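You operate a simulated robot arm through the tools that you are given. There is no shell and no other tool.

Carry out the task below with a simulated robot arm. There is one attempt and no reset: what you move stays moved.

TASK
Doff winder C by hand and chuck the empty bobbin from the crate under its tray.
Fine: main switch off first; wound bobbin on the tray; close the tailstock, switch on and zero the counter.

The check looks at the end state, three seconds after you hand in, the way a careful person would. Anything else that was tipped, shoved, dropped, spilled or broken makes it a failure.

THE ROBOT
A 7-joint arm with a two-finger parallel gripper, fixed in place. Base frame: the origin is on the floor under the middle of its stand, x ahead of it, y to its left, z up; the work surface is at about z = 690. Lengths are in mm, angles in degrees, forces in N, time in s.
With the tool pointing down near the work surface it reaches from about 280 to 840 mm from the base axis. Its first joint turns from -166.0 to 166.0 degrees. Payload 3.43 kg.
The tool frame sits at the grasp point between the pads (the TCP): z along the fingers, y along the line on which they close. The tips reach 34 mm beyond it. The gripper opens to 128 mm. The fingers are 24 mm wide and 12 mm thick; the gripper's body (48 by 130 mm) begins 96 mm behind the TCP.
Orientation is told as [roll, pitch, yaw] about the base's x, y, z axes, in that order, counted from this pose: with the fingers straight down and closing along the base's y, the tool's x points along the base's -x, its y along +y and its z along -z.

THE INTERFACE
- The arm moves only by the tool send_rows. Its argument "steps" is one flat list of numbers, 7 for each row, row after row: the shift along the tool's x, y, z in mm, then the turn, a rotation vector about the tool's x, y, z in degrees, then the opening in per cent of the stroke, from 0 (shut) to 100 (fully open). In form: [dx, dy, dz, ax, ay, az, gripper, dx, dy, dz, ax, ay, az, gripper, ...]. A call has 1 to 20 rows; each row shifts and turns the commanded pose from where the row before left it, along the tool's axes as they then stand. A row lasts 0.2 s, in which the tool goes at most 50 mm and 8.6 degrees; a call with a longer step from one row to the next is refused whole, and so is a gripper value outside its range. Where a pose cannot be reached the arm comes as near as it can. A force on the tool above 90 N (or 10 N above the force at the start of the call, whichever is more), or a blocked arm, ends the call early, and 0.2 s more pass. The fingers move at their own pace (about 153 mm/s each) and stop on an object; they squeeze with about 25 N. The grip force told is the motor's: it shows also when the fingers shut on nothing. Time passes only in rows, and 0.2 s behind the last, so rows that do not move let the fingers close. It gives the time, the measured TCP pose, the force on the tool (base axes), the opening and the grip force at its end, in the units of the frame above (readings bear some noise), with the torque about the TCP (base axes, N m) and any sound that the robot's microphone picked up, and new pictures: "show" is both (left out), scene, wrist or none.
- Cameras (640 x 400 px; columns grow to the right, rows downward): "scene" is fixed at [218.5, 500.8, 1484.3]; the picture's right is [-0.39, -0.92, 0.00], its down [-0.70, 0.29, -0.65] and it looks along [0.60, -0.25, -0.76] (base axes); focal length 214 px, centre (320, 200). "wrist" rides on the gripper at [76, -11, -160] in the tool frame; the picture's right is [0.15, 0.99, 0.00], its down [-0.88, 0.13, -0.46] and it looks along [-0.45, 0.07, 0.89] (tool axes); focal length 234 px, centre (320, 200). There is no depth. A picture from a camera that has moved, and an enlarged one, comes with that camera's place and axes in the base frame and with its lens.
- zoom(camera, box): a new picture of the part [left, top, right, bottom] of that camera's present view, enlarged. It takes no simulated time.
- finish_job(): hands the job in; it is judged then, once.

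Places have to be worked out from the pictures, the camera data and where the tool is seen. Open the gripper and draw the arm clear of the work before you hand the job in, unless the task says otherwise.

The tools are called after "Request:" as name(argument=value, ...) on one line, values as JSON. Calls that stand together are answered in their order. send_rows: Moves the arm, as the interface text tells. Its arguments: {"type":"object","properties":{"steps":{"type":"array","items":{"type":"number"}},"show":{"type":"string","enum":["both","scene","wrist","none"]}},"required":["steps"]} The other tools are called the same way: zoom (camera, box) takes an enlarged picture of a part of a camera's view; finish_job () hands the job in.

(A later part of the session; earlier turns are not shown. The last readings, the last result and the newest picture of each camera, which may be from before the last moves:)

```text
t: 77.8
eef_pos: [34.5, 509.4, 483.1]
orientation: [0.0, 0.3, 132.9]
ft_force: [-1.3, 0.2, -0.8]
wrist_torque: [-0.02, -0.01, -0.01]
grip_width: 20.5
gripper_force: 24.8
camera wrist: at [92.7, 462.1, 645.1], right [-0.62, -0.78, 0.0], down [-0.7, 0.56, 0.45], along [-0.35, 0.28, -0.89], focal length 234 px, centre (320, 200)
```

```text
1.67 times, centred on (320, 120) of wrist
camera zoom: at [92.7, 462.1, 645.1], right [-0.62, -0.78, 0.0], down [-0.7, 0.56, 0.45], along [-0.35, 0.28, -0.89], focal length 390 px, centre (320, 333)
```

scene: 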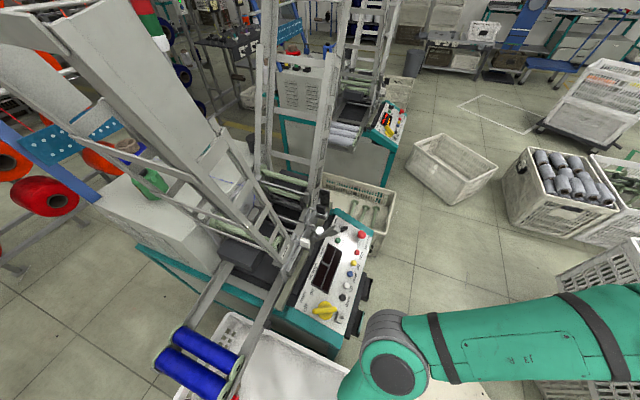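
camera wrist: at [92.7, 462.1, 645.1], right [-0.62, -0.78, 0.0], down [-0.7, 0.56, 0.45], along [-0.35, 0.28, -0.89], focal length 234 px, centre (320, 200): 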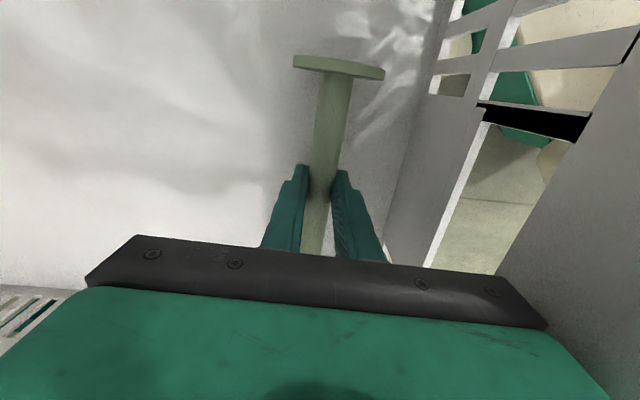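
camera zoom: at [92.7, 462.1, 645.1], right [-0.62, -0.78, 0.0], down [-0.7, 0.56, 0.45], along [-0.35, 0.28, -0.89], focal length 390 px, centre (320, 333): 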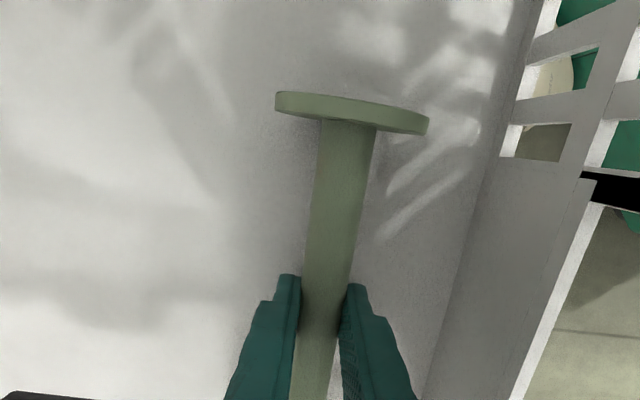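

Regripped about 84 mm from that end. Now I'll lift it out of the crate.

Request:
send_rows(steps=[0, 0, -10, 0, 0, 0, 0, 0, 0, -20, 0, 0, 0, 0, 0, 0, -30, 0, 0, 0, 0, 0, 0, -40, 0, 0, 0, 0, 0, 0, -40, 0, 0, 0, 0, 0, 0, -40, 0, 0, 0, 0, 0, 0, -40, 0, 0, 0, 0, 0, 0, -40, 0, 0, 0, 0, 0, 0, -40, 0, 0, 0, 0, 0, 0, -40, 0, 0, 0, 0, 0, 0, -40, 0, 0, 0, 0, 0, 0, -40, 0, 0, 0, 0])

Request:
zoom(camera="wrist", box=[200, 0, 440, 240])

```text
t: 80.4
eef_pos: [32.9, 514.4, 905.9]
orientation: [0.0, 0.4, 133.0]
ft_force: [0.5, -0.1, -0.8]
wrist_torque: [0.0, 0.04, -0.01]
grip_width: 20.3
gripper_force: 25.3
camera wrist: at [91.7, 465.5, 1067.5], right [-0.62, -0.78, 0.0], down [-0.7, 0.56, 0.45], along [-0.35, 0.28, -0.89], focal length 234 px, centre (320, 200)
```

scene: 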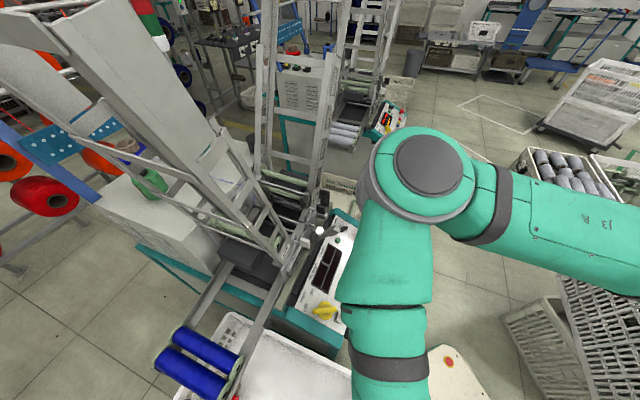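
wrist: 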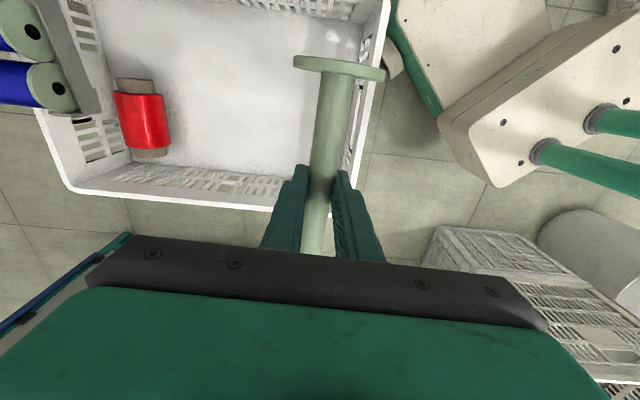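

```text
1.67 times, centred on (320, 120) of wrist
camera zoom: at [91.7, 465.5, 1067.5], right [-0.62, -0.78, 0.0], down [-0.7, 0.56, 0.45], along [-0.35, 0.28, -0.89], focal length 390 px, centre (320, 333)
```

zoom: 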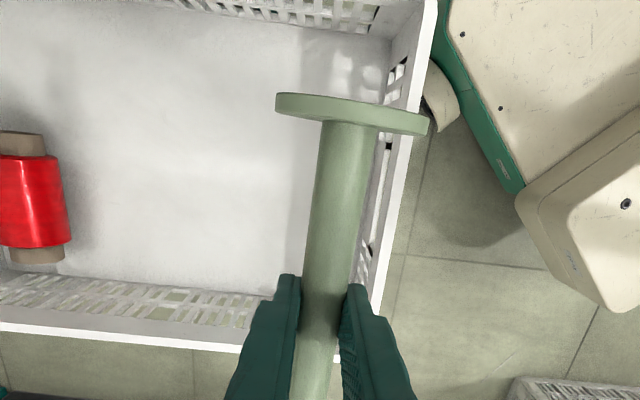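

The empty is out of the crate and held straight. I'll turn back to yaw 45° while rising, then carry it across to in front of the chuck line.

Request:
send_rows(steps=[0, 0, -14, 0, 0, 8, 0, 0, 0, -14, 0, 0, 8, 0, 0, 0, -14, 0, 0, 8, 0, 0, 0, -14, 0, 0, 8, 0, 0, 0, -14, 0, 0, 8, 0, 0, 0, -14, 0, 0, 8, 0, 0, 0, -14, 0, 0, 8, 0, 0, 0, -14, 0, 0, 8, 0, 0, 0, -14, 0, 0, 8, 0, 0, 0, -14, 0, 0, 8, 0, 0, 0, -14, 0, 0, 8, 0, 0, 0, 0, 0, 0, 0, 0], show="none")

Request:
send_rows(steps=[-14.4, -41.7, 0, 0, 0, 0, 0, -14.4, -41.7, 0, 0, 0, 0, 0, -14.4, -41.7, 0, 0, 0, 0, 0, -14.4, -41.7, 0, 0, 0, 0, 0, -14.4, -41.7, 0, 0, 0, 0, 0, -14.4, -41.7, 0, 0, 0, 0, 0, -14.4, -41.7, 0, 0, 0, 0, 0, -14.4, -41.7, 0, 0, 0, 0, 0, -14.4, -41.7, 0, 0, 0, 0, 0, -14.4, -41.7, 0, 0, 0, 0, 0, -14.4, -41.7, 0, 0, 0, 0, 0, -14.4, -41.7, 0, 0, 0, 0, 0, 0, 0, 0, 0, 0, 0, 0])

Request:
zoom(camera="wrist", box=[200, 0, 440, 240])

Request:
zoom(camera="scene", box=[220, 140, 380, 280])

```text
t: 83.0
eef_pos: [32.8, 512.5, 1058.0]
orientation: [-0.2, 0.0, 44.8]
ft_force: [1.1, 0.4, -0.4]
wrist_torque: [-0.02, 0.01, 0.0]
grip_width: 20.3
gripper_force: 24.7
```

```text
t: 85.8
eef_pos: [506.9, 278.1, 1059.9]
orientation: [-0.2, 0.0, 44.9]
ft_force: [1.2, -0.7, -1.2]
wrist_torque: [0.0, 0.04, -0.03]
grip_width: 20.4
gripper_force: 24.9
camera wrist: at [461.1, 216.4, 1220.6], right [-0.8, 0.6, -0.01], down [0.53, 0.72, 0.45], along [0.28, 0.36, -0.89], focal length 234 px, centre (320, 200)
```

scene: 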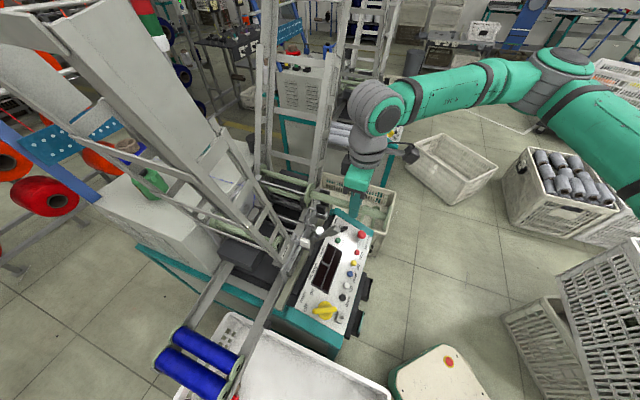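
wrist: 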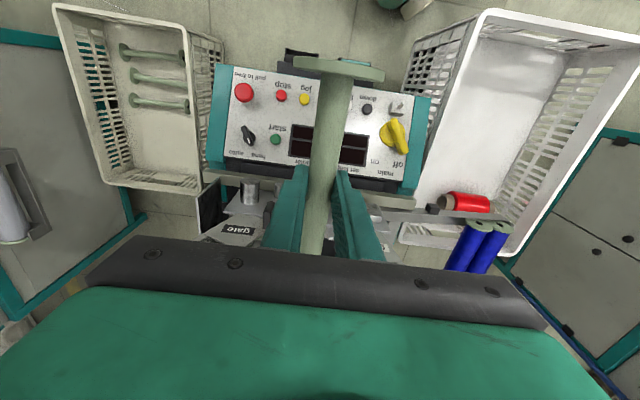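

```text
1.67 times, centred on (320, 120) of wrist
camera zoom: at [461.1, 216.4, 1220.6], right [-0.8, 0.6, -0.01], down [0.53, 0.72, 0.45], along [0.28, 0.36, -0.89], focal length 390 px, centre (320, 333)
```

zoom: 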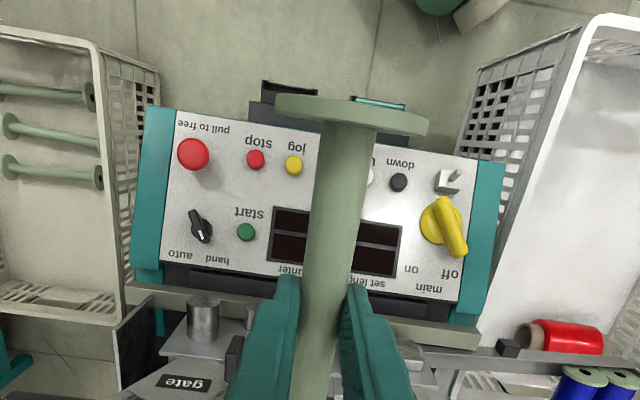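

```text
2.86 times, centred on (300, 210) of scene
camera zoom: at [218.5, 500.8, 1484.3], right [-0.39, -0.92, 0.0], down [-0.7, 0.29, -0.65], along [0.6, -0.25, -0.76], focal length 613 px, centre (377, 171)
```

zoom: 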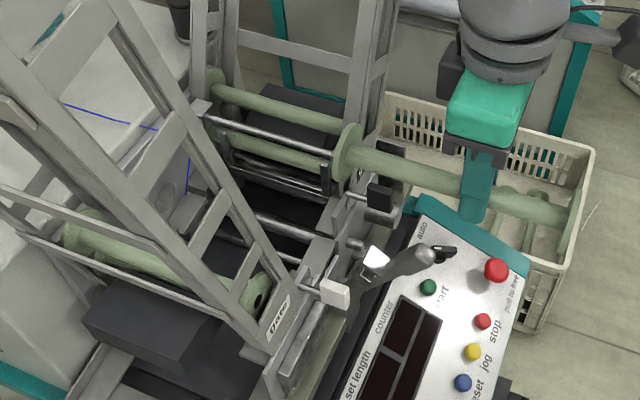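

I'm at s≈555, w≈-162. Let me zoom at the now-empty headstock and tailstock to see the chuck nose.

Request:
zoom(camera="scene", box=[215, 160, 275, 220])

Request:
zoom(camera="scene", box=[285, 195, 345, 255])

```text
6.67 times, centred on (245, 190) of scene
camera zoom: at [218.5, 500.8, 1484.3], right [-0.39, -0.92, 0.0], down [-0.7, 0.29, -0.65], along [0.6, -0.25, -0.76], focal length 1430 px, centre (820, 267)
```

zoom: 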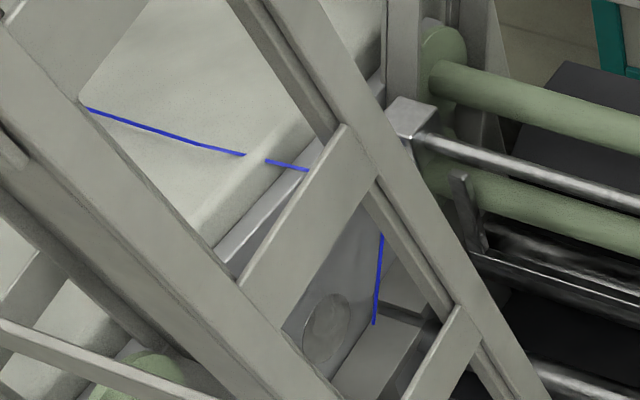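

```text
6.67 times, centred on (315, 225) of scene
camera zoom: at [218.5, 500.8, 1484.3], right [-0.39, -0.92, 0.0], down [-0.7, 0.29, -0.65], along [0.6, -0.25, -0.76], focal length 1430 px, centre (353, 33)
```

zoom: 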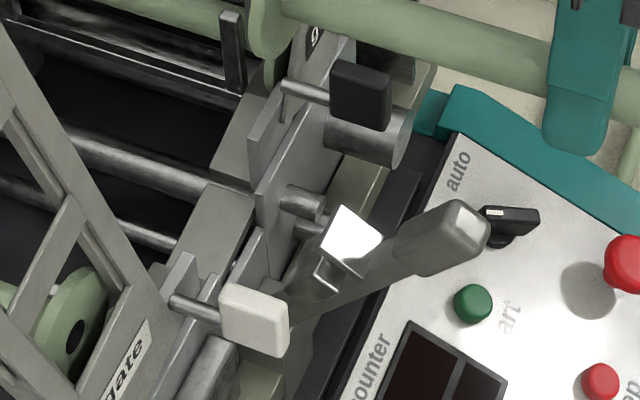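

I know the target geometry: chucked axis at w≈-160, z≈841.5, near face s≈738, with a slot about 11–13 mm back from seated that lets the bobbin drop in front of the nose. I'll advance to s≈813 at height and lower to z≈905 to measure.

Request:
send_rows(steps=[-43, 0.3, 0, 0, 0, 0, 0, -43, 0.3, 0, 0, 0, 0, 0, -43, 0.3, 0, 0, 0, 0, 0, -43, 0.3, 0, 0, 0, 0, 0, -43, 0.3, 0, 0, 0, 0, 0, -43, 0, 0, 0, 0, 0, 0, 0, 0, 40, 0, 0, 0, 0, 0, 0, 40, 0, 0, 0, 0, 0, 0, 40, 0, 0, 0, 0, 0, 0, 35, 0, 0, 0, 0, 0, 0, 0, 0, 0, 0, 0])

Request:
zoom(camera="scene", box=[280, 190, 330, 240])

Request:
zoom(camera="wrist", box=[220, 0, 420, 160])

Request:
zoom(camera="scene", box=[220, 160, 300, 230])

```text
t: 88.2
eef_pos: [689.3, 466.8, 905.7]
orientation: [-0.3, 0.0, 44.9]
ft_force: [-0.6, 0.4, -0.4]
wrist_torque: [-0.05, 0.01, -0.01]
grip_width: 20.4
gripper_force: 24.9
camera wrist: at [642.8, 404.6, 1066.5], right [-0.8, 0.6, -0.01], down [0.53, 0.72, 0.45], along [0.28, 0.36, -0.89], focal length 234 px, centre (320, 200)
```

scene: 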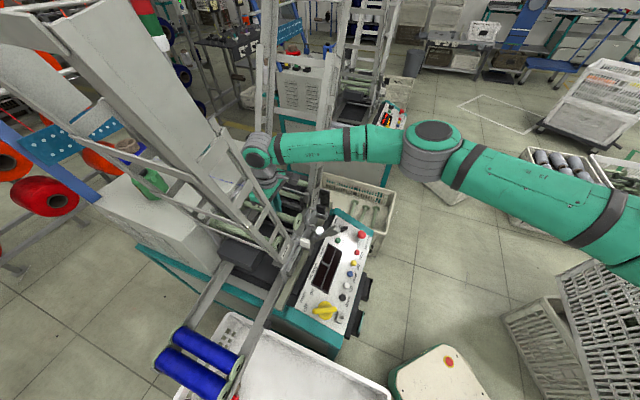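
wrist: 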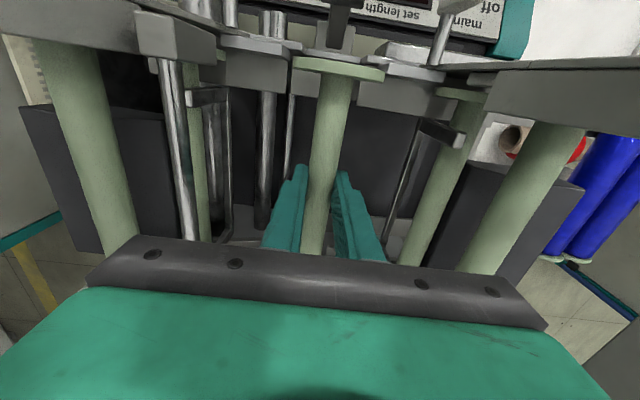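

```text
8.00 times, centred on (305, 215) of scene
camera zoom: at [218.5, 500.8, 1484.3], right [-0.39, -0.92, 0.0], down [-0.7, 0.29, -0.65], along [0.6, -0.25, -0.76], focal length 1716 px, centre (440, 80)
```

zoom: 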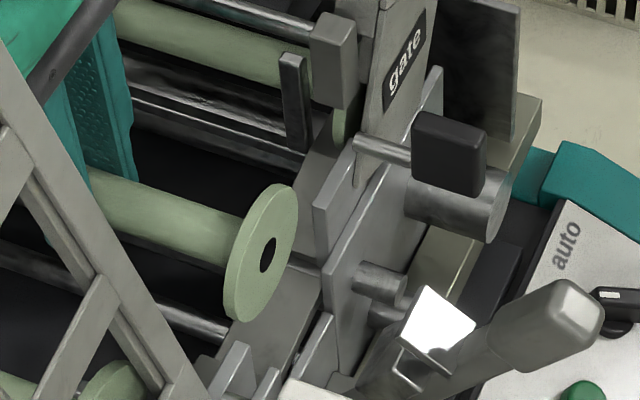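

```text
2.50 times, centred on (320, 80) of wrist
camera zoom: at [642.8, 404.6, 1066.5], right [-0.8, 0.6, -0.01], down [0.53, 0.72, 0.45], along [0.28, 0.36, -0.89], focal length 585 px, centre (320, 500)
```

zoom: 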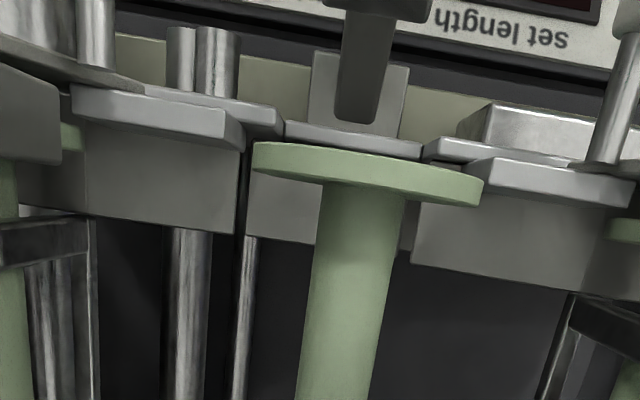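

```text
5.71 times, centred on (260, 195) of scene
camera zoom: at [218.5, 500.8, 1484.3], right [-0.39, -0.92, 0.0], down [-0.7, 0.29, -0.65], along [0.6, -0.25, -0.76], focal length 1226 px, centre (663, 229)
```

zoom: 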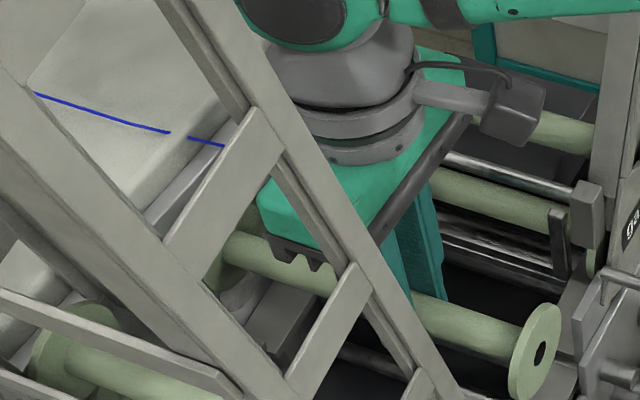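

Scene view with w known gives the near hole at s≈734, z≈882, so the axis is about 22 mm below the TCP. I need about -8 mm in s and -41 mm in z; I'll make most of that correction and re-measure.

Request:
send_rows(steps=[7.5, -2, 0, 0, 0, 0, 0, 0, 0, 8, 0, 0, 0, 0, 0, 0, 8, 0, 0, 0, 0, 0, 0, 0, 0, 0, 0, 0], show="wrist")

Request:
zoom(camera="scene", box=[285, 210, 315, 240])

Request:
zoom(camera="scene", box=[225, 185, 285, 235])

Request:
zoom(camera="wrist", box=[240, 0, 400, 120])

```text
t: 89.2
eef_pos: [687.7, 458.0, 888.7]
orientation: [-0.3, 0.0, 44.9]
ft_force: [-0.7, 0.0, -0.3]
wrist_torque: [-0.01, 0.0, -0.01]
grip_width: 20.2
gripper_force: 25.2
camera wrist: at [639.8, 395.7, 1050.3], right [-0.8, 0.6, -0.01], down [0.53, 0.72, 0.46], along [0.28, 0.36, -0.89], focal length 234 px, centre (320, 200)
```

wrist: 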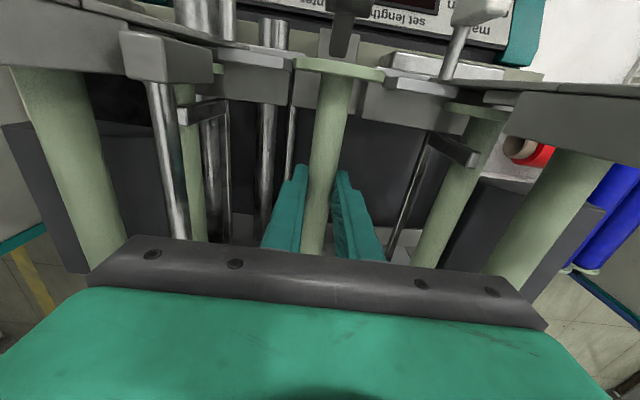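

```text
13.33 times, centred on (300, 225) of scene
camera zoom: at [218.5, 500.8, 1484.3], right [-0.39, -0.92, 0.0], down [-0.7, 0.29, -0.65], along [0.6, -0.25, -0.76], focal length 2860 px, centre (587, -133)
```

zoom: 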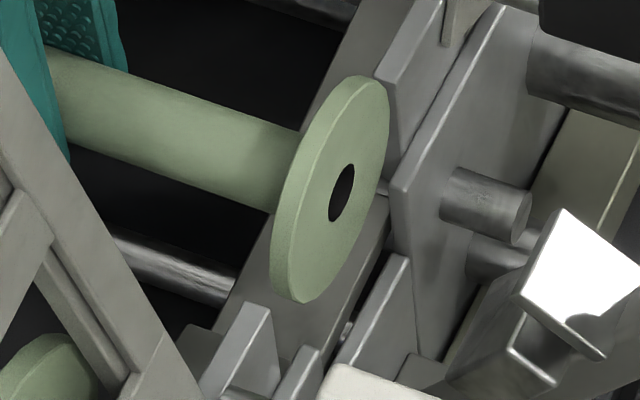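

```text
8.00 times, centred on (255, 210) of scene
camera zoom: at [218.5, 500.8, 1484.3], right [-0.39, -0.92, 0.0], down [-0.7, 0.29, -0.65], along [0.6, -0.25, -0.76], focal length 1716 px, centre (840, 120)
```

zoom: 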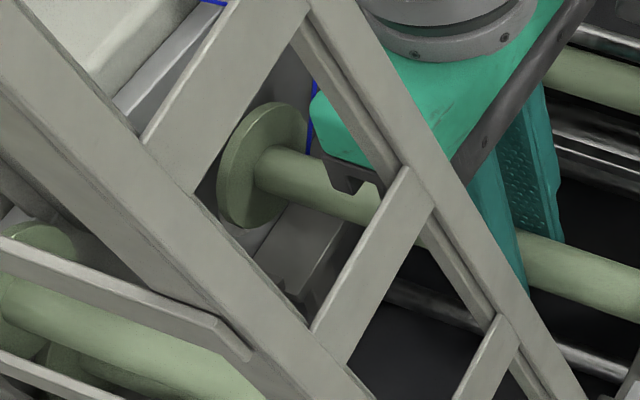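

```text
3.33 times, centred on (320, 60) of wrist
camera zoom: at [639.8, 395.7, 1050.3], right [-0.8, 0.6, -0.01], down [0.53, 0.72, 0.46], along [0.28, 0.36, -0.89], focal length 781 px, centre (320, 667)
```

zoom: 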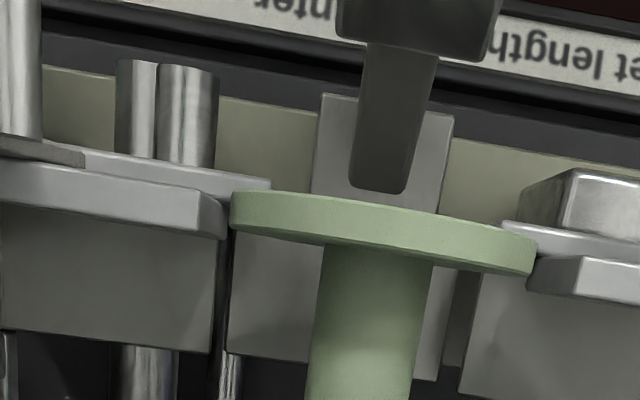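

Current near hole: s≈724.3, axis z≈867. I need about +2 mm in s and -25 mm in z, so I'll shift and lower in small steps while watching forces.

Request:
send_rows(steps=[-2, 1, 0, 0, 0, 0, 0, 0, 0, 5, 0, 0, 0, 0, 0, 0, 5, 0, 0, 0, 0, 0, 0, 4, 0, 0, 0, 0, 0, 0, 0, 0, 0, 0, 0], show="none")

Request:
zoom(camera="scene", box=[285, 210, 315, 240])

Request:
zoom(camera="scene", box=[225, 185, 285, 235])

```text
t: 90.4
eef_pos: [689.0, 460.1, 874.6]
orientation: [-0.3, 0.0, 44.9]
ft_force: [0.7, -0.3, -1.1]
wrist_torque: [-0.02, 0.02, -0.01]
grip_width: 20.3
gripper_force: 25.1
```

```text
13.33 times, centred on (300, 225) of scene
camera zoom: at [218.5, 500.8, 1484.3], right [-0.39, -0.92, 0.0], down [-0.7, 0.29, -0.65], along [0.6, -0.25, -0.76], focal length 2860 px, centre (587, -133)
```

zoom: 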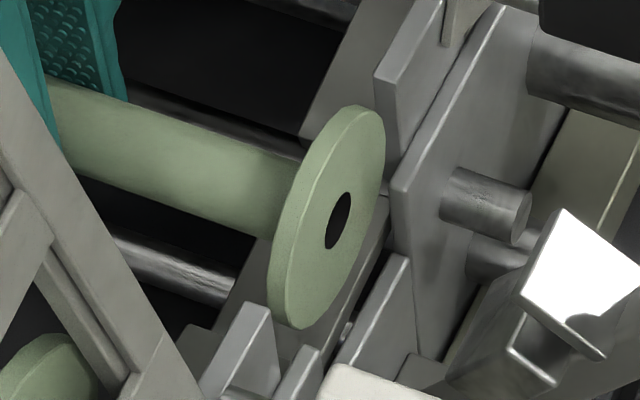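

```text
8.00 times, centred on (255, 210) of scene
camera zoom: at [218.5, 500.8, 1484.3], right [-0.39, -0.92, 0.0], down [-0.7, 0.29, -0.65], along [0.6, -0.25, -0.76], focal length 1716 px, centre (840, 120)
```

zoom: 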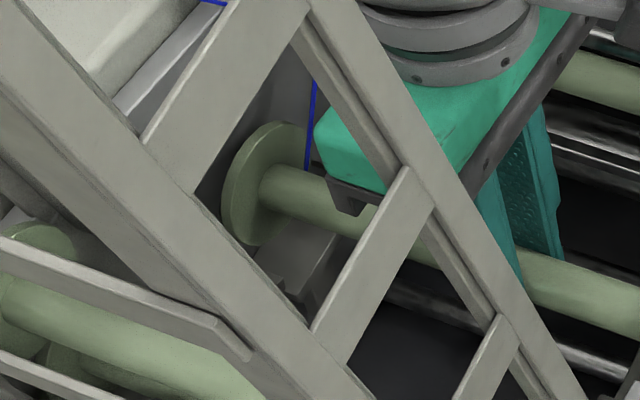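

The axis is now at z≈853, s≈726.7, with no contact forces. I'll lower the last 12 mm in small steps.

Request:
send_rows(steps=[0, 0.5, 3, 0, 0, 0, 0, 0, 0, 3, 0, 0, 0, 0, 0, 0, 3, 0, 0, 0, 0, 0, 0, 0, 0, 0, 0, 0], show="none")

Request:
zoom(camera="scene", box=[285, 210, 315, 240])

Request:
zoom(camera="scene", box=[225, 185, 285, 235])

```text
t: 91.4
eef_pos: [688.2, 460.0, 866.4]
orientation: [-0.4, 0.0, 44.9]
ft_force: [0.5, -0.4, -0.7]
wrist_torque: [0.01, 0.03, -0.03]
grip_width: 20.5
gripper_force: 24.4
```

```text
13.33 times, centred on (300, 225) of scene
camera zoom: at [218.5, 500.8, 1484.3], right [-0.39, -0.92, 0.0], down [-0.7, 0.29, -0.65], along [0.6, -0.25, -0.76], focal length 2860 px, centre (587, -133)
```

zoom: 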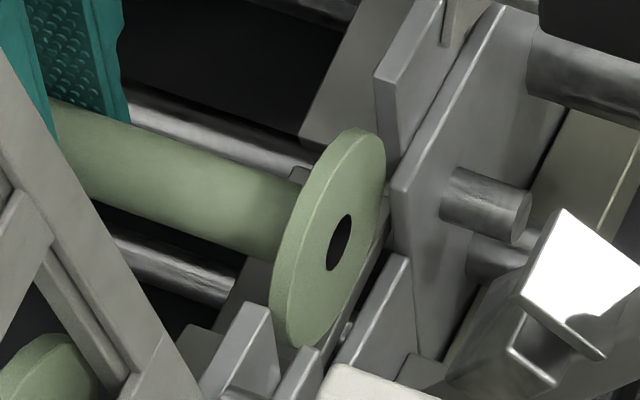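

```text
8.00 times, centred on (255, 210) of scene
camera zoom: at [218.5, 500.8, 1484.3], right [-0.39, -0.92, 0.0], down [-0.7, 0.29, -0.65], along [0.6, -0.25, -0.76], focal length 1716 px, centre (840, 120)
```

zoom: 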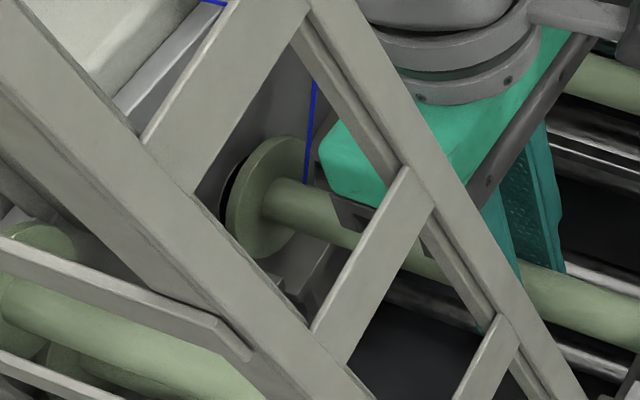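

The near hole is at the right s and about 2.5 mm high. I'll lower that, then push gently onto the chuck nose, watching the force.

Request:
send_rows(steps=[0, 0, 2.5, 0, 0, 0, 0, 0, 0, 0, 0, 0, 0, 0, -2, 0, 0, 0, 0, 0, 0, -2, 0, 0, 0, 0, 0, 0, 0, 0, 0, 0, 0, 0, 0], show="none")

Request:
zoom(camera="scene", box=[285, 210, 315, 240])

Request:
zoom(camera="scene", box=[225, 185, 285, 235])

```text
t: 92.6
eef_pos: [690.5, 462.7, 864.9]
orientation: [-0.3, -0.1, 44.8]
ft_force: [-2.5, 0.2, 6.1]
wrist_torque: [-0.36, 0.44, -0.18]
grip_width: 20.5
gripper_force: 25.4
```

```text
13.33 times, centred on (300, 225) of scene
camera zoom: at [218.5, 500.8, 1484.3], right [-0.39, -0.92, 0.0], down [-0.7, 0.29, -0.65], along [0.6, -0.25, -0.76], focal length 2860 px, centre (587, -133)
```

zoom: 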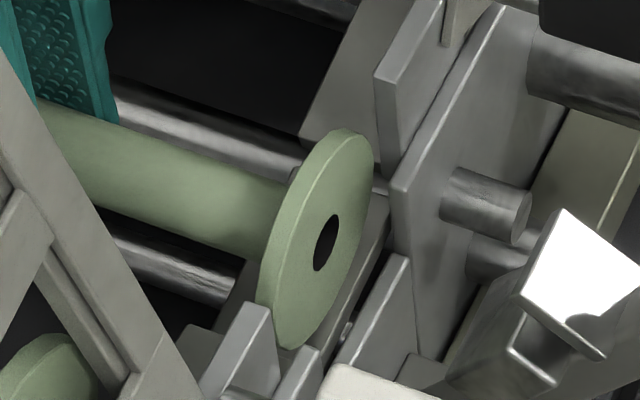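

```text
8.00 times, centred on (255, 210) of scene
camera zoom: at [218.5, 500.8, 1484.3], right [-0.39, -0.92, 0.0], down [-0.7, 0.29, -0.65], along [0.6, -0.25, -0.76], focal length 1716 px, centre (840, 120)
```

zoom: 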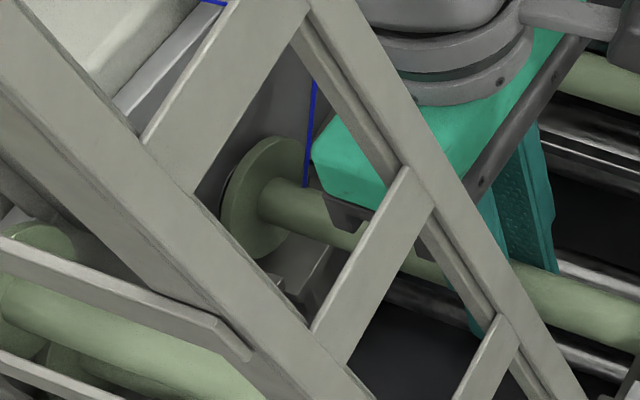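

Light contact: about 6 N upward at the near flange, so it's just resting on its support with the axis at the right height (~841.5). I'll ease up 0.5 mm and push on in small steps.

Request:
send_rows(steps=[-2, 0, -0.6, 0, 0, 0, 0, -2, 0, 0, 0, 0, 0, 0, 0, 0, 0, 0, 0, 0, 0], show="none")

Request:
send_rows(steps=[-2, 0, 0, 0, 0, 0, 0, 0, 0, 0, 0, 0, 0, 0], show="wrist")

Request:
zoom(camera="scene", box=[285, 210, 315, 240])

Request:
zoom(camera="scene", box=[225, 185, 285, 235])

```text
t: 93.4
eef_pos: [693.9, 466.6, 864.3]
orientation: [-0.4, -0.1, 44.9]
ft_force: [0.1, -1.6, 0.0]
wrist_torque: [0.01, -0.03, -0.01]
grip_width: 20.4
gripper_force: 25.6
```

```text
t: 94.0
eef_pos: [695.1, 466.4, 864.3]
orientation: [-0.2, 0.0, 44.9]
ft_force: [0.5, 0.4, -1.1]
wrist_torque: [-0.05, 0.0, 0.01]
grip_width: 20.4
gripper_force: 24.7
camera wrist: at [647.6, 404.6, 1025.3], right [-0.8, 0.6, 0.0], down [0.53, 0.72, 0.45], along [0.27, 0.36, -0.89], focal length 234 px, centre (320, 200)
```

wrist: 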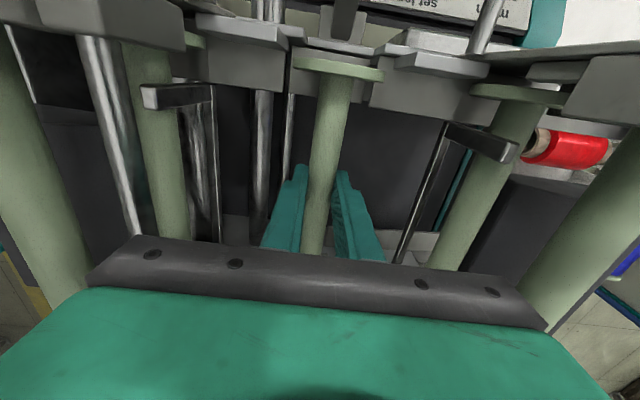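

```text
13.33 times, centred on (300, 225) of scene
camera zoom: at [218.5, 500.8, 1484.3], right [-0.39, -0.92, 0.0], down [-0.7, 0.29, -0.65], along [0.6, -0.25, -0.76], focal length 2860 px, centre (587, -133)
```

zoom: 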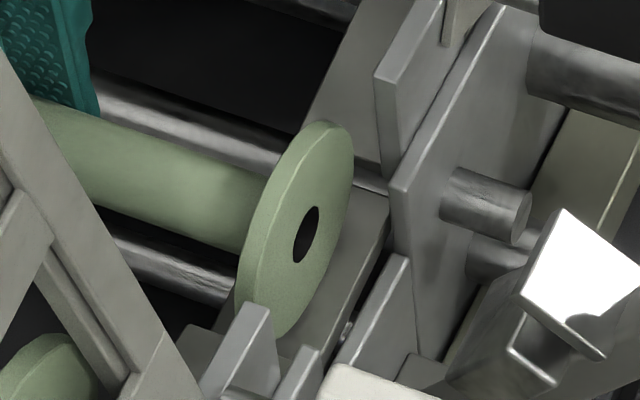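

```text
8.00 times, centred on (255, 210) of scene
camera zoom: at [218.5, 500.8, 1484.3], right [-0.39, -0.92, 0.0], down [-0.7, 0.29, -0.65], along [0.6, -0.25, -0.76], focal length 1716 px, centre (840, 120)
```

zoom: 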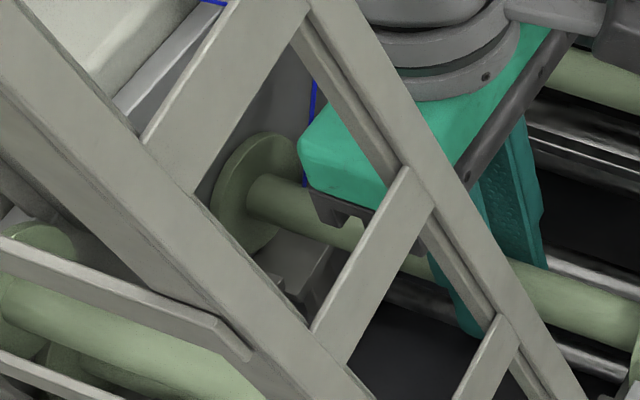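

No force so far and the near hole is within ~2 mm of the seated position. I'll push on in 1 mm steps until resistance shows.

Request:
send_rows(steps=[-1, 0, 0, 0, 0, 0, 0, -1, 0, 0, 0, 0, 0, 0, 0, 0, 0, 0, 0, 0, 0], show="none")

Request:
send_rows(steps=[-1, 0, 0, 0, 0, 0, 0, -1, 0, 0, 0, 0, 0, 0, 0, 0, 0, 0, 0, 0, 0], show="none")

Request:
zoom(camera="scene", box=[285, 210, 315, 240])

Request:
zoom(camera="scene", box=[225, 185, 285, 235])

```text
t: 94.8
eef_pos: [695.1, 466.9, 865.2]
orientation: [-0.3, 0.2, 44.9]
ft_force: [-16.1, -15.4, 0.7]
wrist_torque: [-0.08, 0.09, 0.04]
grip_width: 20.2
gripper_force: 25.3
```

```text
t: 95.6
eef_pos: [698.0, 468.3, 864.8]
orientation: [-0.3, 0.1, 44.9]
ft_force: [-17.7, -14.6, -1.3]
wrist_torque: [-0.3, 0.31, 0.09]
grip_width: 20.3
gripper_force: 25.0
```

```text
13.33 times, centred on (300, 225) of scene
camera zoom: at [218.5, 500.8, 1484.3], right [-0.39, -0.92, 0.0], down [-0.7, 0.29, -0.65], along [0.6, -0.25, -0.76], focal length 2860 px, centre (587, -133)
```

zoom: 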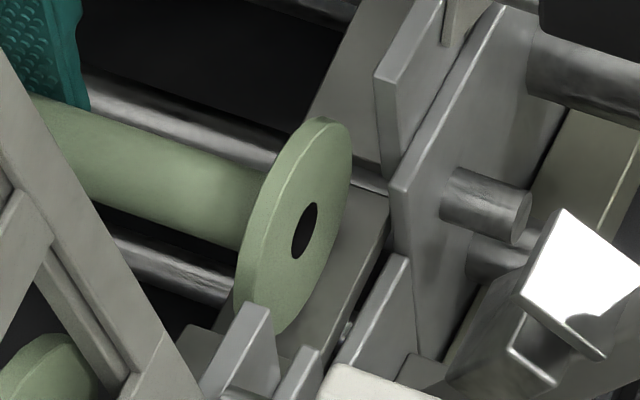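

```text
8.00 times, centred on (255, 210) of scene
camera zoom: at [218.5, 500.8, 1484.3], right [-0.39, -0.92, 0.0], down [-0.7, 0.29, -0.65], along [0.6, -0.25, -0.76], focal length 1716 px, centre (840, 120)
```

zoom: 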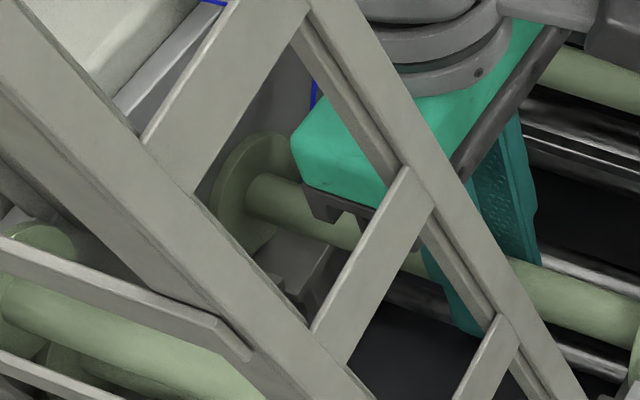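

About 22 N of resistance, and the near hole sits at the same image position the chucked bobbin had, so it's seated. I'll open the fingers slightly and see if it stays.

Request:
send_rows(steps=[0, 0, 0, 0, 0, 0, 22, 0, 0, 0, 0, 0, 0, 35, 0, 0, 0, 0, 0, 0, 42, 0, 0, 0, 0, 0, 0, 42], show="wrist")

Request:
zoom(camera="scene", box=[285, 210, 315, 240])

Request:
zoom(camera="scene", box=[225, 185, 285, 235])

```text
t: 96.6
eef_pos: [698.8, 469.1, 865.1]
orientation: [-0.2, 0.0, 44.8]
ft_force: [0.1, -0.4, 0.1]
wrist_torque: [-0.02, -0.06, -0.04]
grip_width: 53.8
gripper_force: 0.1
camera wrist: at [651.0, 406.8, 1025.4], right [-0.8, 0.6, -0.01], down [0.53, 0.72, 0.46], along [0.28, 0.36, -0.89], focal length 234 px, centre (320, 200)
```

wrist: 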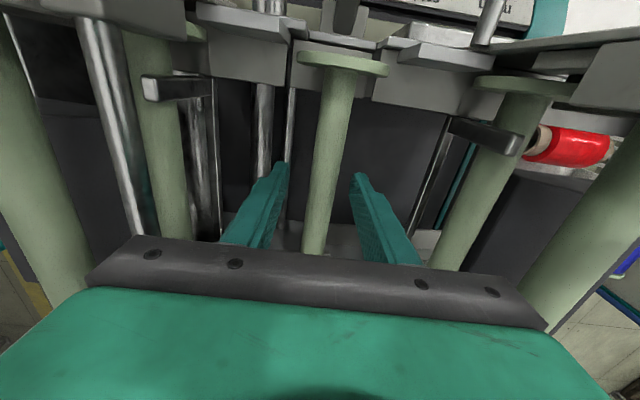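

```text
13.33 times, centred on (300, 225) of scene
camera zoom: at [218.5, 500.8, 1484.3], right [-0.39, -0.92, 0.0], down [-0.7, 0.29, -0.65], along [0.6, -0.25, -0.76], focal length 2860 px, centre (587, -133)
```

zoom: 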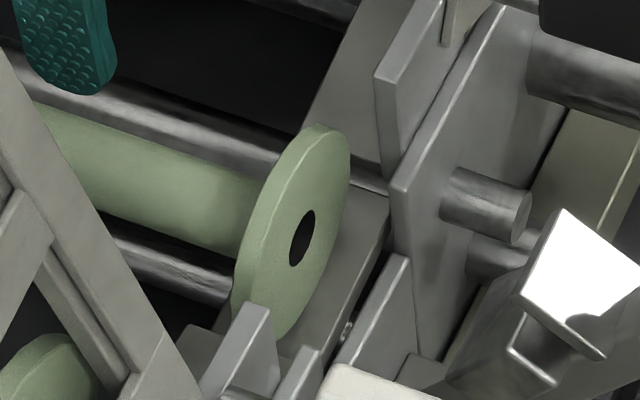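

```text
8.00 times, centred on (255, 210) of scene
camera zoom: at [218.5, 500.8, 1484.3], right [-0.39, -0.92, 0.0], down [-0.7, 0.29, -0.65], along [0.6, -0.25, -0.76], focal length 1716 px, centre (840, 120)
```

zoom: 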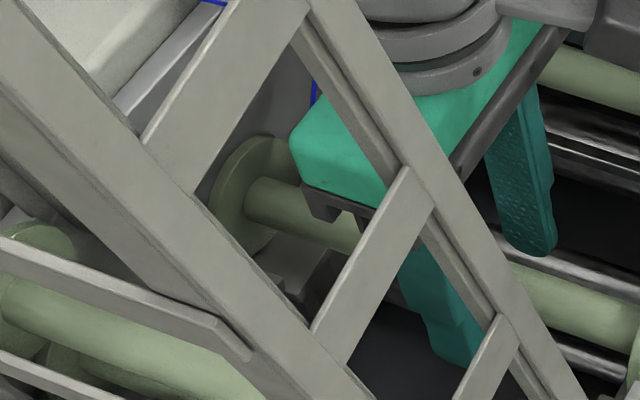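

The bobbin stays put, with its near hole matching the original chucked reference. I'll lift straight up and clear.

Request:
send_rows(steps=[0, 0, -10, 0, 0, 0, 42, 0, 0, -20, 0, 0, 0, 42, 0, 0, -40, 0, 0, 0, 42, 0, 0, -45, 0, 0, 0, 42, 0, 0, -45, 0, 0, 0, 42, 0, 0, -40, 0, 0, 0, 42, 45, 0, 0, 0, 0, 0, 42, 45, 0, 0, 0, 0, 0, 42, 45, 0, 0, 0, 0, 0, 42, 45, 0, 0, 0, 0, 0, 42, 45, 0, 0, 0, 0, 0, 42, 45, 0, 0, 0, 0, 0, 42])

Request:
zoom(camera="scene", box=[240, 180, 340, 260])

Request:
zoom(camera="wrist", box=[220, 60, 420, 240])

Request:
zoom(camera="scene", box=[225, 185, 285, 235])

```text
t: 99.2
eef_pos: [504.4, 280.1, 1064.3]
orientation: [-0.4, 0.1, 45.0]
ft_force: [0.5, 0.4, -0.1]
wrist_torque: [-0.03, 0.0, 0.03]
grip_width: 53.9
gripper_force: 0.1
camera wrist: at [458.7, 217.0, 1225.9], right [-0.8, 0.6, -0.01], down [0.53, 0.72, 0.45], along [0.28, 0.36, -0.89], focal length 234 px, centre (320, 200)
```

scene: 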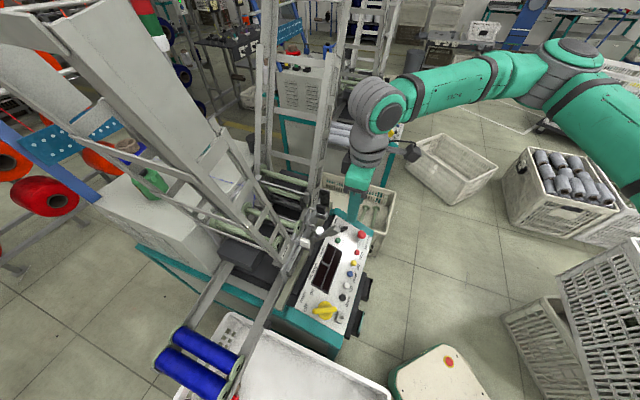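
wrist: 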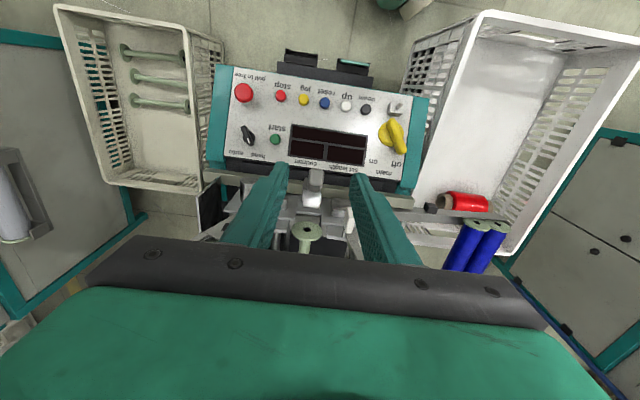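

```text
5.00 times, centred on (290, 220) of scene
camera zoom: at [218.5, 500.8, 1484.3], right [-0.39, -0.92, 0.0], down [-0.7, 0.29, -0.65], along [0.6, -0.25, -0.76], focal length 1072 px, centre (470, 100)
```

zoom: 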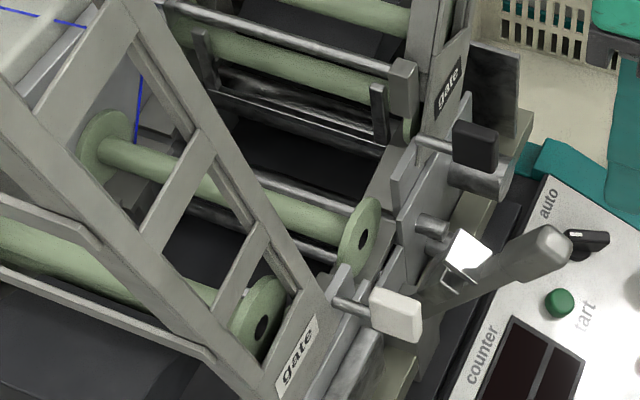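

```text
2.22 times, centred on (320, 150) of wrist
camera zoom: at [458.7, 217.0, 1225.9], right [-0.8, 0.6, -0.01], down [0.53, 0.72, 0.45], along [0.28, 0.36, -0.89], focal length 520 px, centre (320, 311)
```

zoom: 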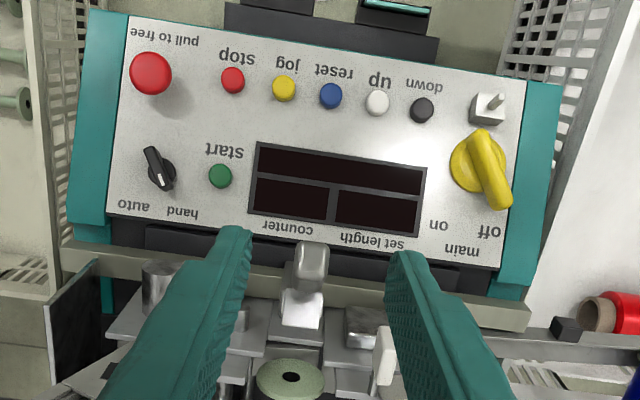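

```text
8.00 times, centred on (255, 210) of scene
camera zoom: at [218.5, 500.8, 1484.3], right [-0.39, -0.92, 0.0], down [-0.7, 0.29, -0.65], along [0.6, -0.25, -0.76], focal length 1716 px, centre (840, 120)
```

zoom: 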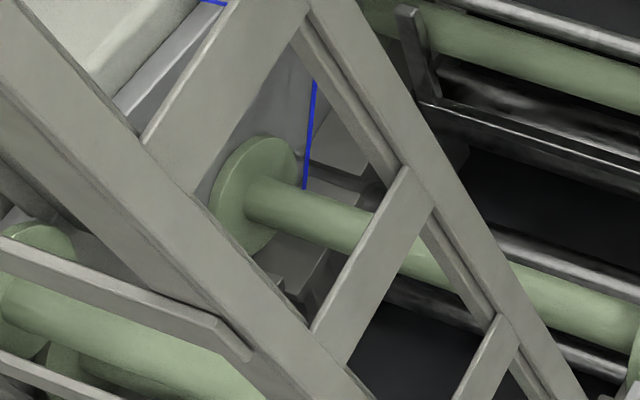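

The empty is chucked, and the tailstock arm is at about 28° open with its cap end near s≈594, w≈-156, z≈922. I'll tilt the tool ~21° forward to match the arm and approach the cap.

Request:
send_rows(steps=[0, 0, 0, 0, -7, 0, 42, 0, 0, 0, 0, -7, 0, 42, 0, 0, 0, 0, -7, 0, 42, 3.6, 0.5, 35.4, 0, 0, 0, 42, 3.6, 0.5, 35.4, 0, 0, 0, 42, 3.6, 0.5, 35.4, 0, 0, 0, 42, 0, 0, 0, 0, 0, 0, 42])

Request:
zoom(camera="wrist", box=[220, 60, 420, 240])

Request:
zoom(camera="scene", box=[290, 180, 370, 260])

```text
t: 100.8
eef_pos: [525.0, 300.0, 960.8]
orientation: [-0.3, -21.1, 45.1]
ft_force: [-0.5, 1.0, -1.2]
wrist_torque: [0.0, -0.02, 0.01]
grip_width: 53.9
gripper_force: 0.1
camera wrist: at [441.2, 200.7, 1083.2], right [-0.8, 0.6, -0.06], down [0.37, 0.56, 0.74], along [0.48, 0.57, -0.67], focal length 234 px, centre (320, 200)
```

scene: 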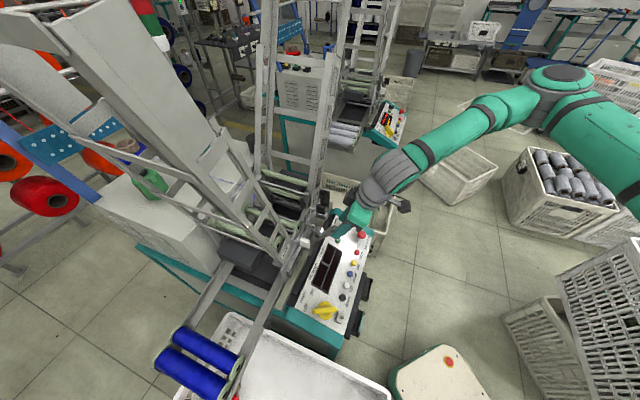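
wrist: 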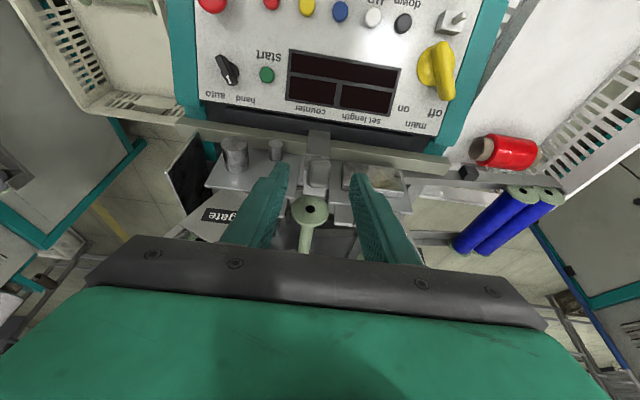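

```text
2.22 times, centred on (320, 150) of wrist
camera zoom: at [441.2, 200.7, 1083.2], right [-0.8, 0.6, -0.06], down [0.37, 0.56, 0.74], along [0.48, 0.57, -0.67], focal length 520 px, centre (320, 311)
```

zoom: 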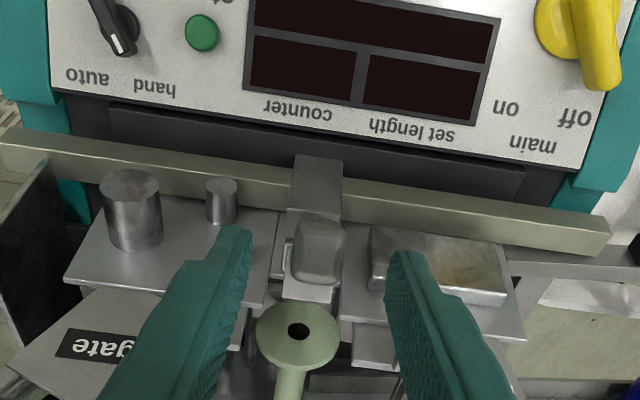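

```text
5.00 times, centred on (330, 220) of scene
camera zoom: at [218.5, 500.8, 1484.3], right [-0.39, -0.92, 0.0], down [-0.7, 0.29, -0.65], along [0.6, -0.25, -0.76], focal length 1072 px, centre (270, 100)
```

zoom: 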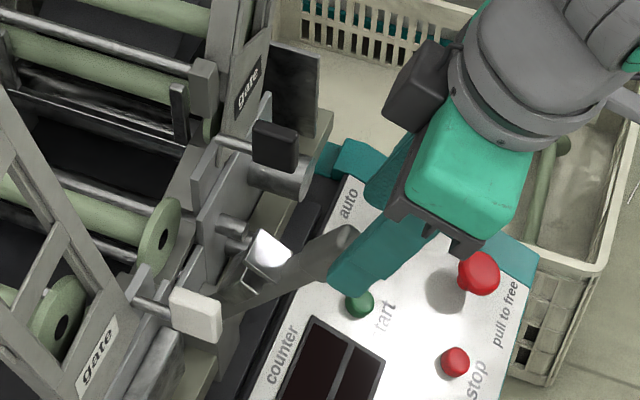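

The arm points straight along the camera's view and the cap is centred between the fingers about 40 mm ahead. I'll advance ~58 mm along the tool axis and grip the cap.

Request:
send_rows(steps=[3, 0, 20, 0, 0, 0, 42, 0, 0, 20, 0, 0, 0, 42, 0, 0, 16, 0, 0, 0, 42, 0, 0, 0, 0, 0, 0, 0, 0, 0, 0, 0, 0, 0, 0, 0, 0, 0, 0, 0, 0, 0])

Request:
zoom(camera="wrist", box=[220, 60, 420, 240])

Request:
zoom(camera="scene", box=[290, 180, 370, 260])

```text
t: 102.2
eef_pos: [538.5, 312.5, 908.4]
orientation: [-0.3, -21.0, 45.1]
ft_force: [7.6, -5.0, -4.2]
wrist_torque: [1.2, 1.24, 0.78]
grip_width: 21.8
gripper_force: 44.5
camera wrist: at [453.9, 212.6, 1030.4], right [-0.79, 0.6, -0.06], down [0.37, 0.56, 0.74], along [0.48, 0.57, -0.67], focal length 234 px, centre (320, 200)
```

scene: 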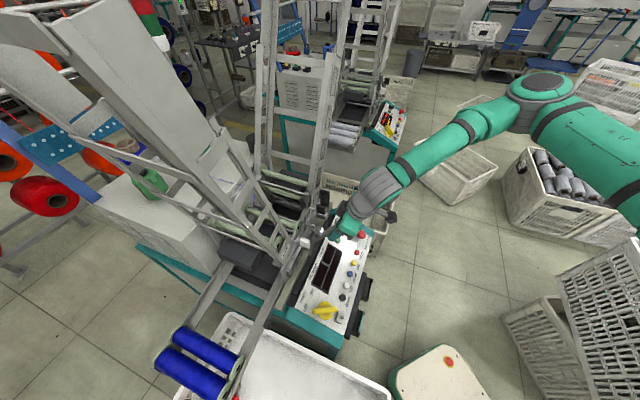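
wrist: 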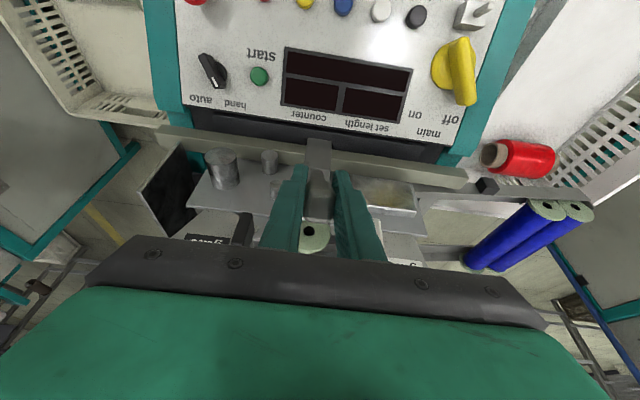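

```text
2.22 times, centred on (320, 150) of wrist
camera zoom: at [453.9, 212.6, 1030.4], right [-0.79, 0.6, -0.06], down [0.37, 0.56, 0.74], along [0.48, 0.57, -0.67], focal length 520 px, centre (320, 311)
```

zoom: 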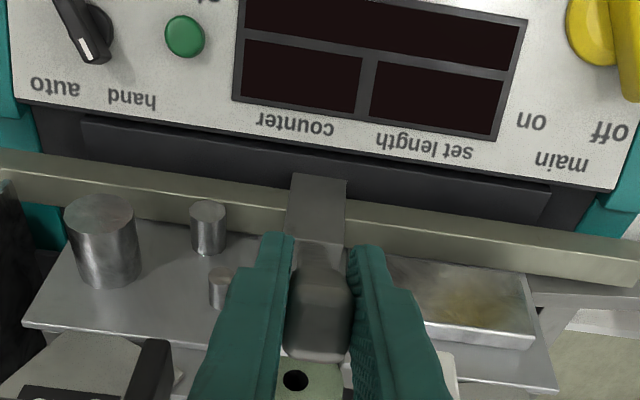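

```text
5.00 times, centred on (330, 220) of scene
camera zoom: at [218.5, 500.8, 1484.3], right [-0.39, -0.92, 0.0], down [-0.7, 0.29, -0.65], along [0.6, -0.25, -0.76], focal length 1072 px, centre (270, 100)
```

zoom: 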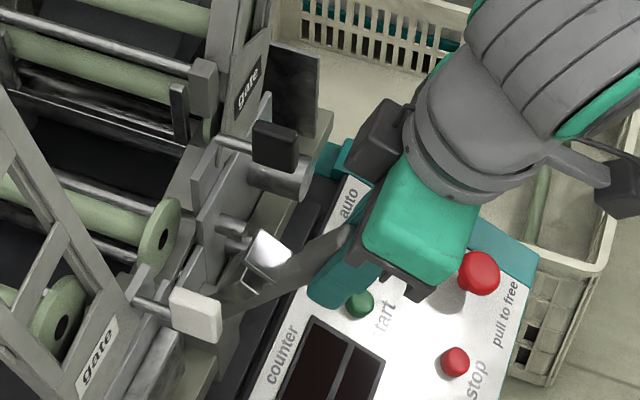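

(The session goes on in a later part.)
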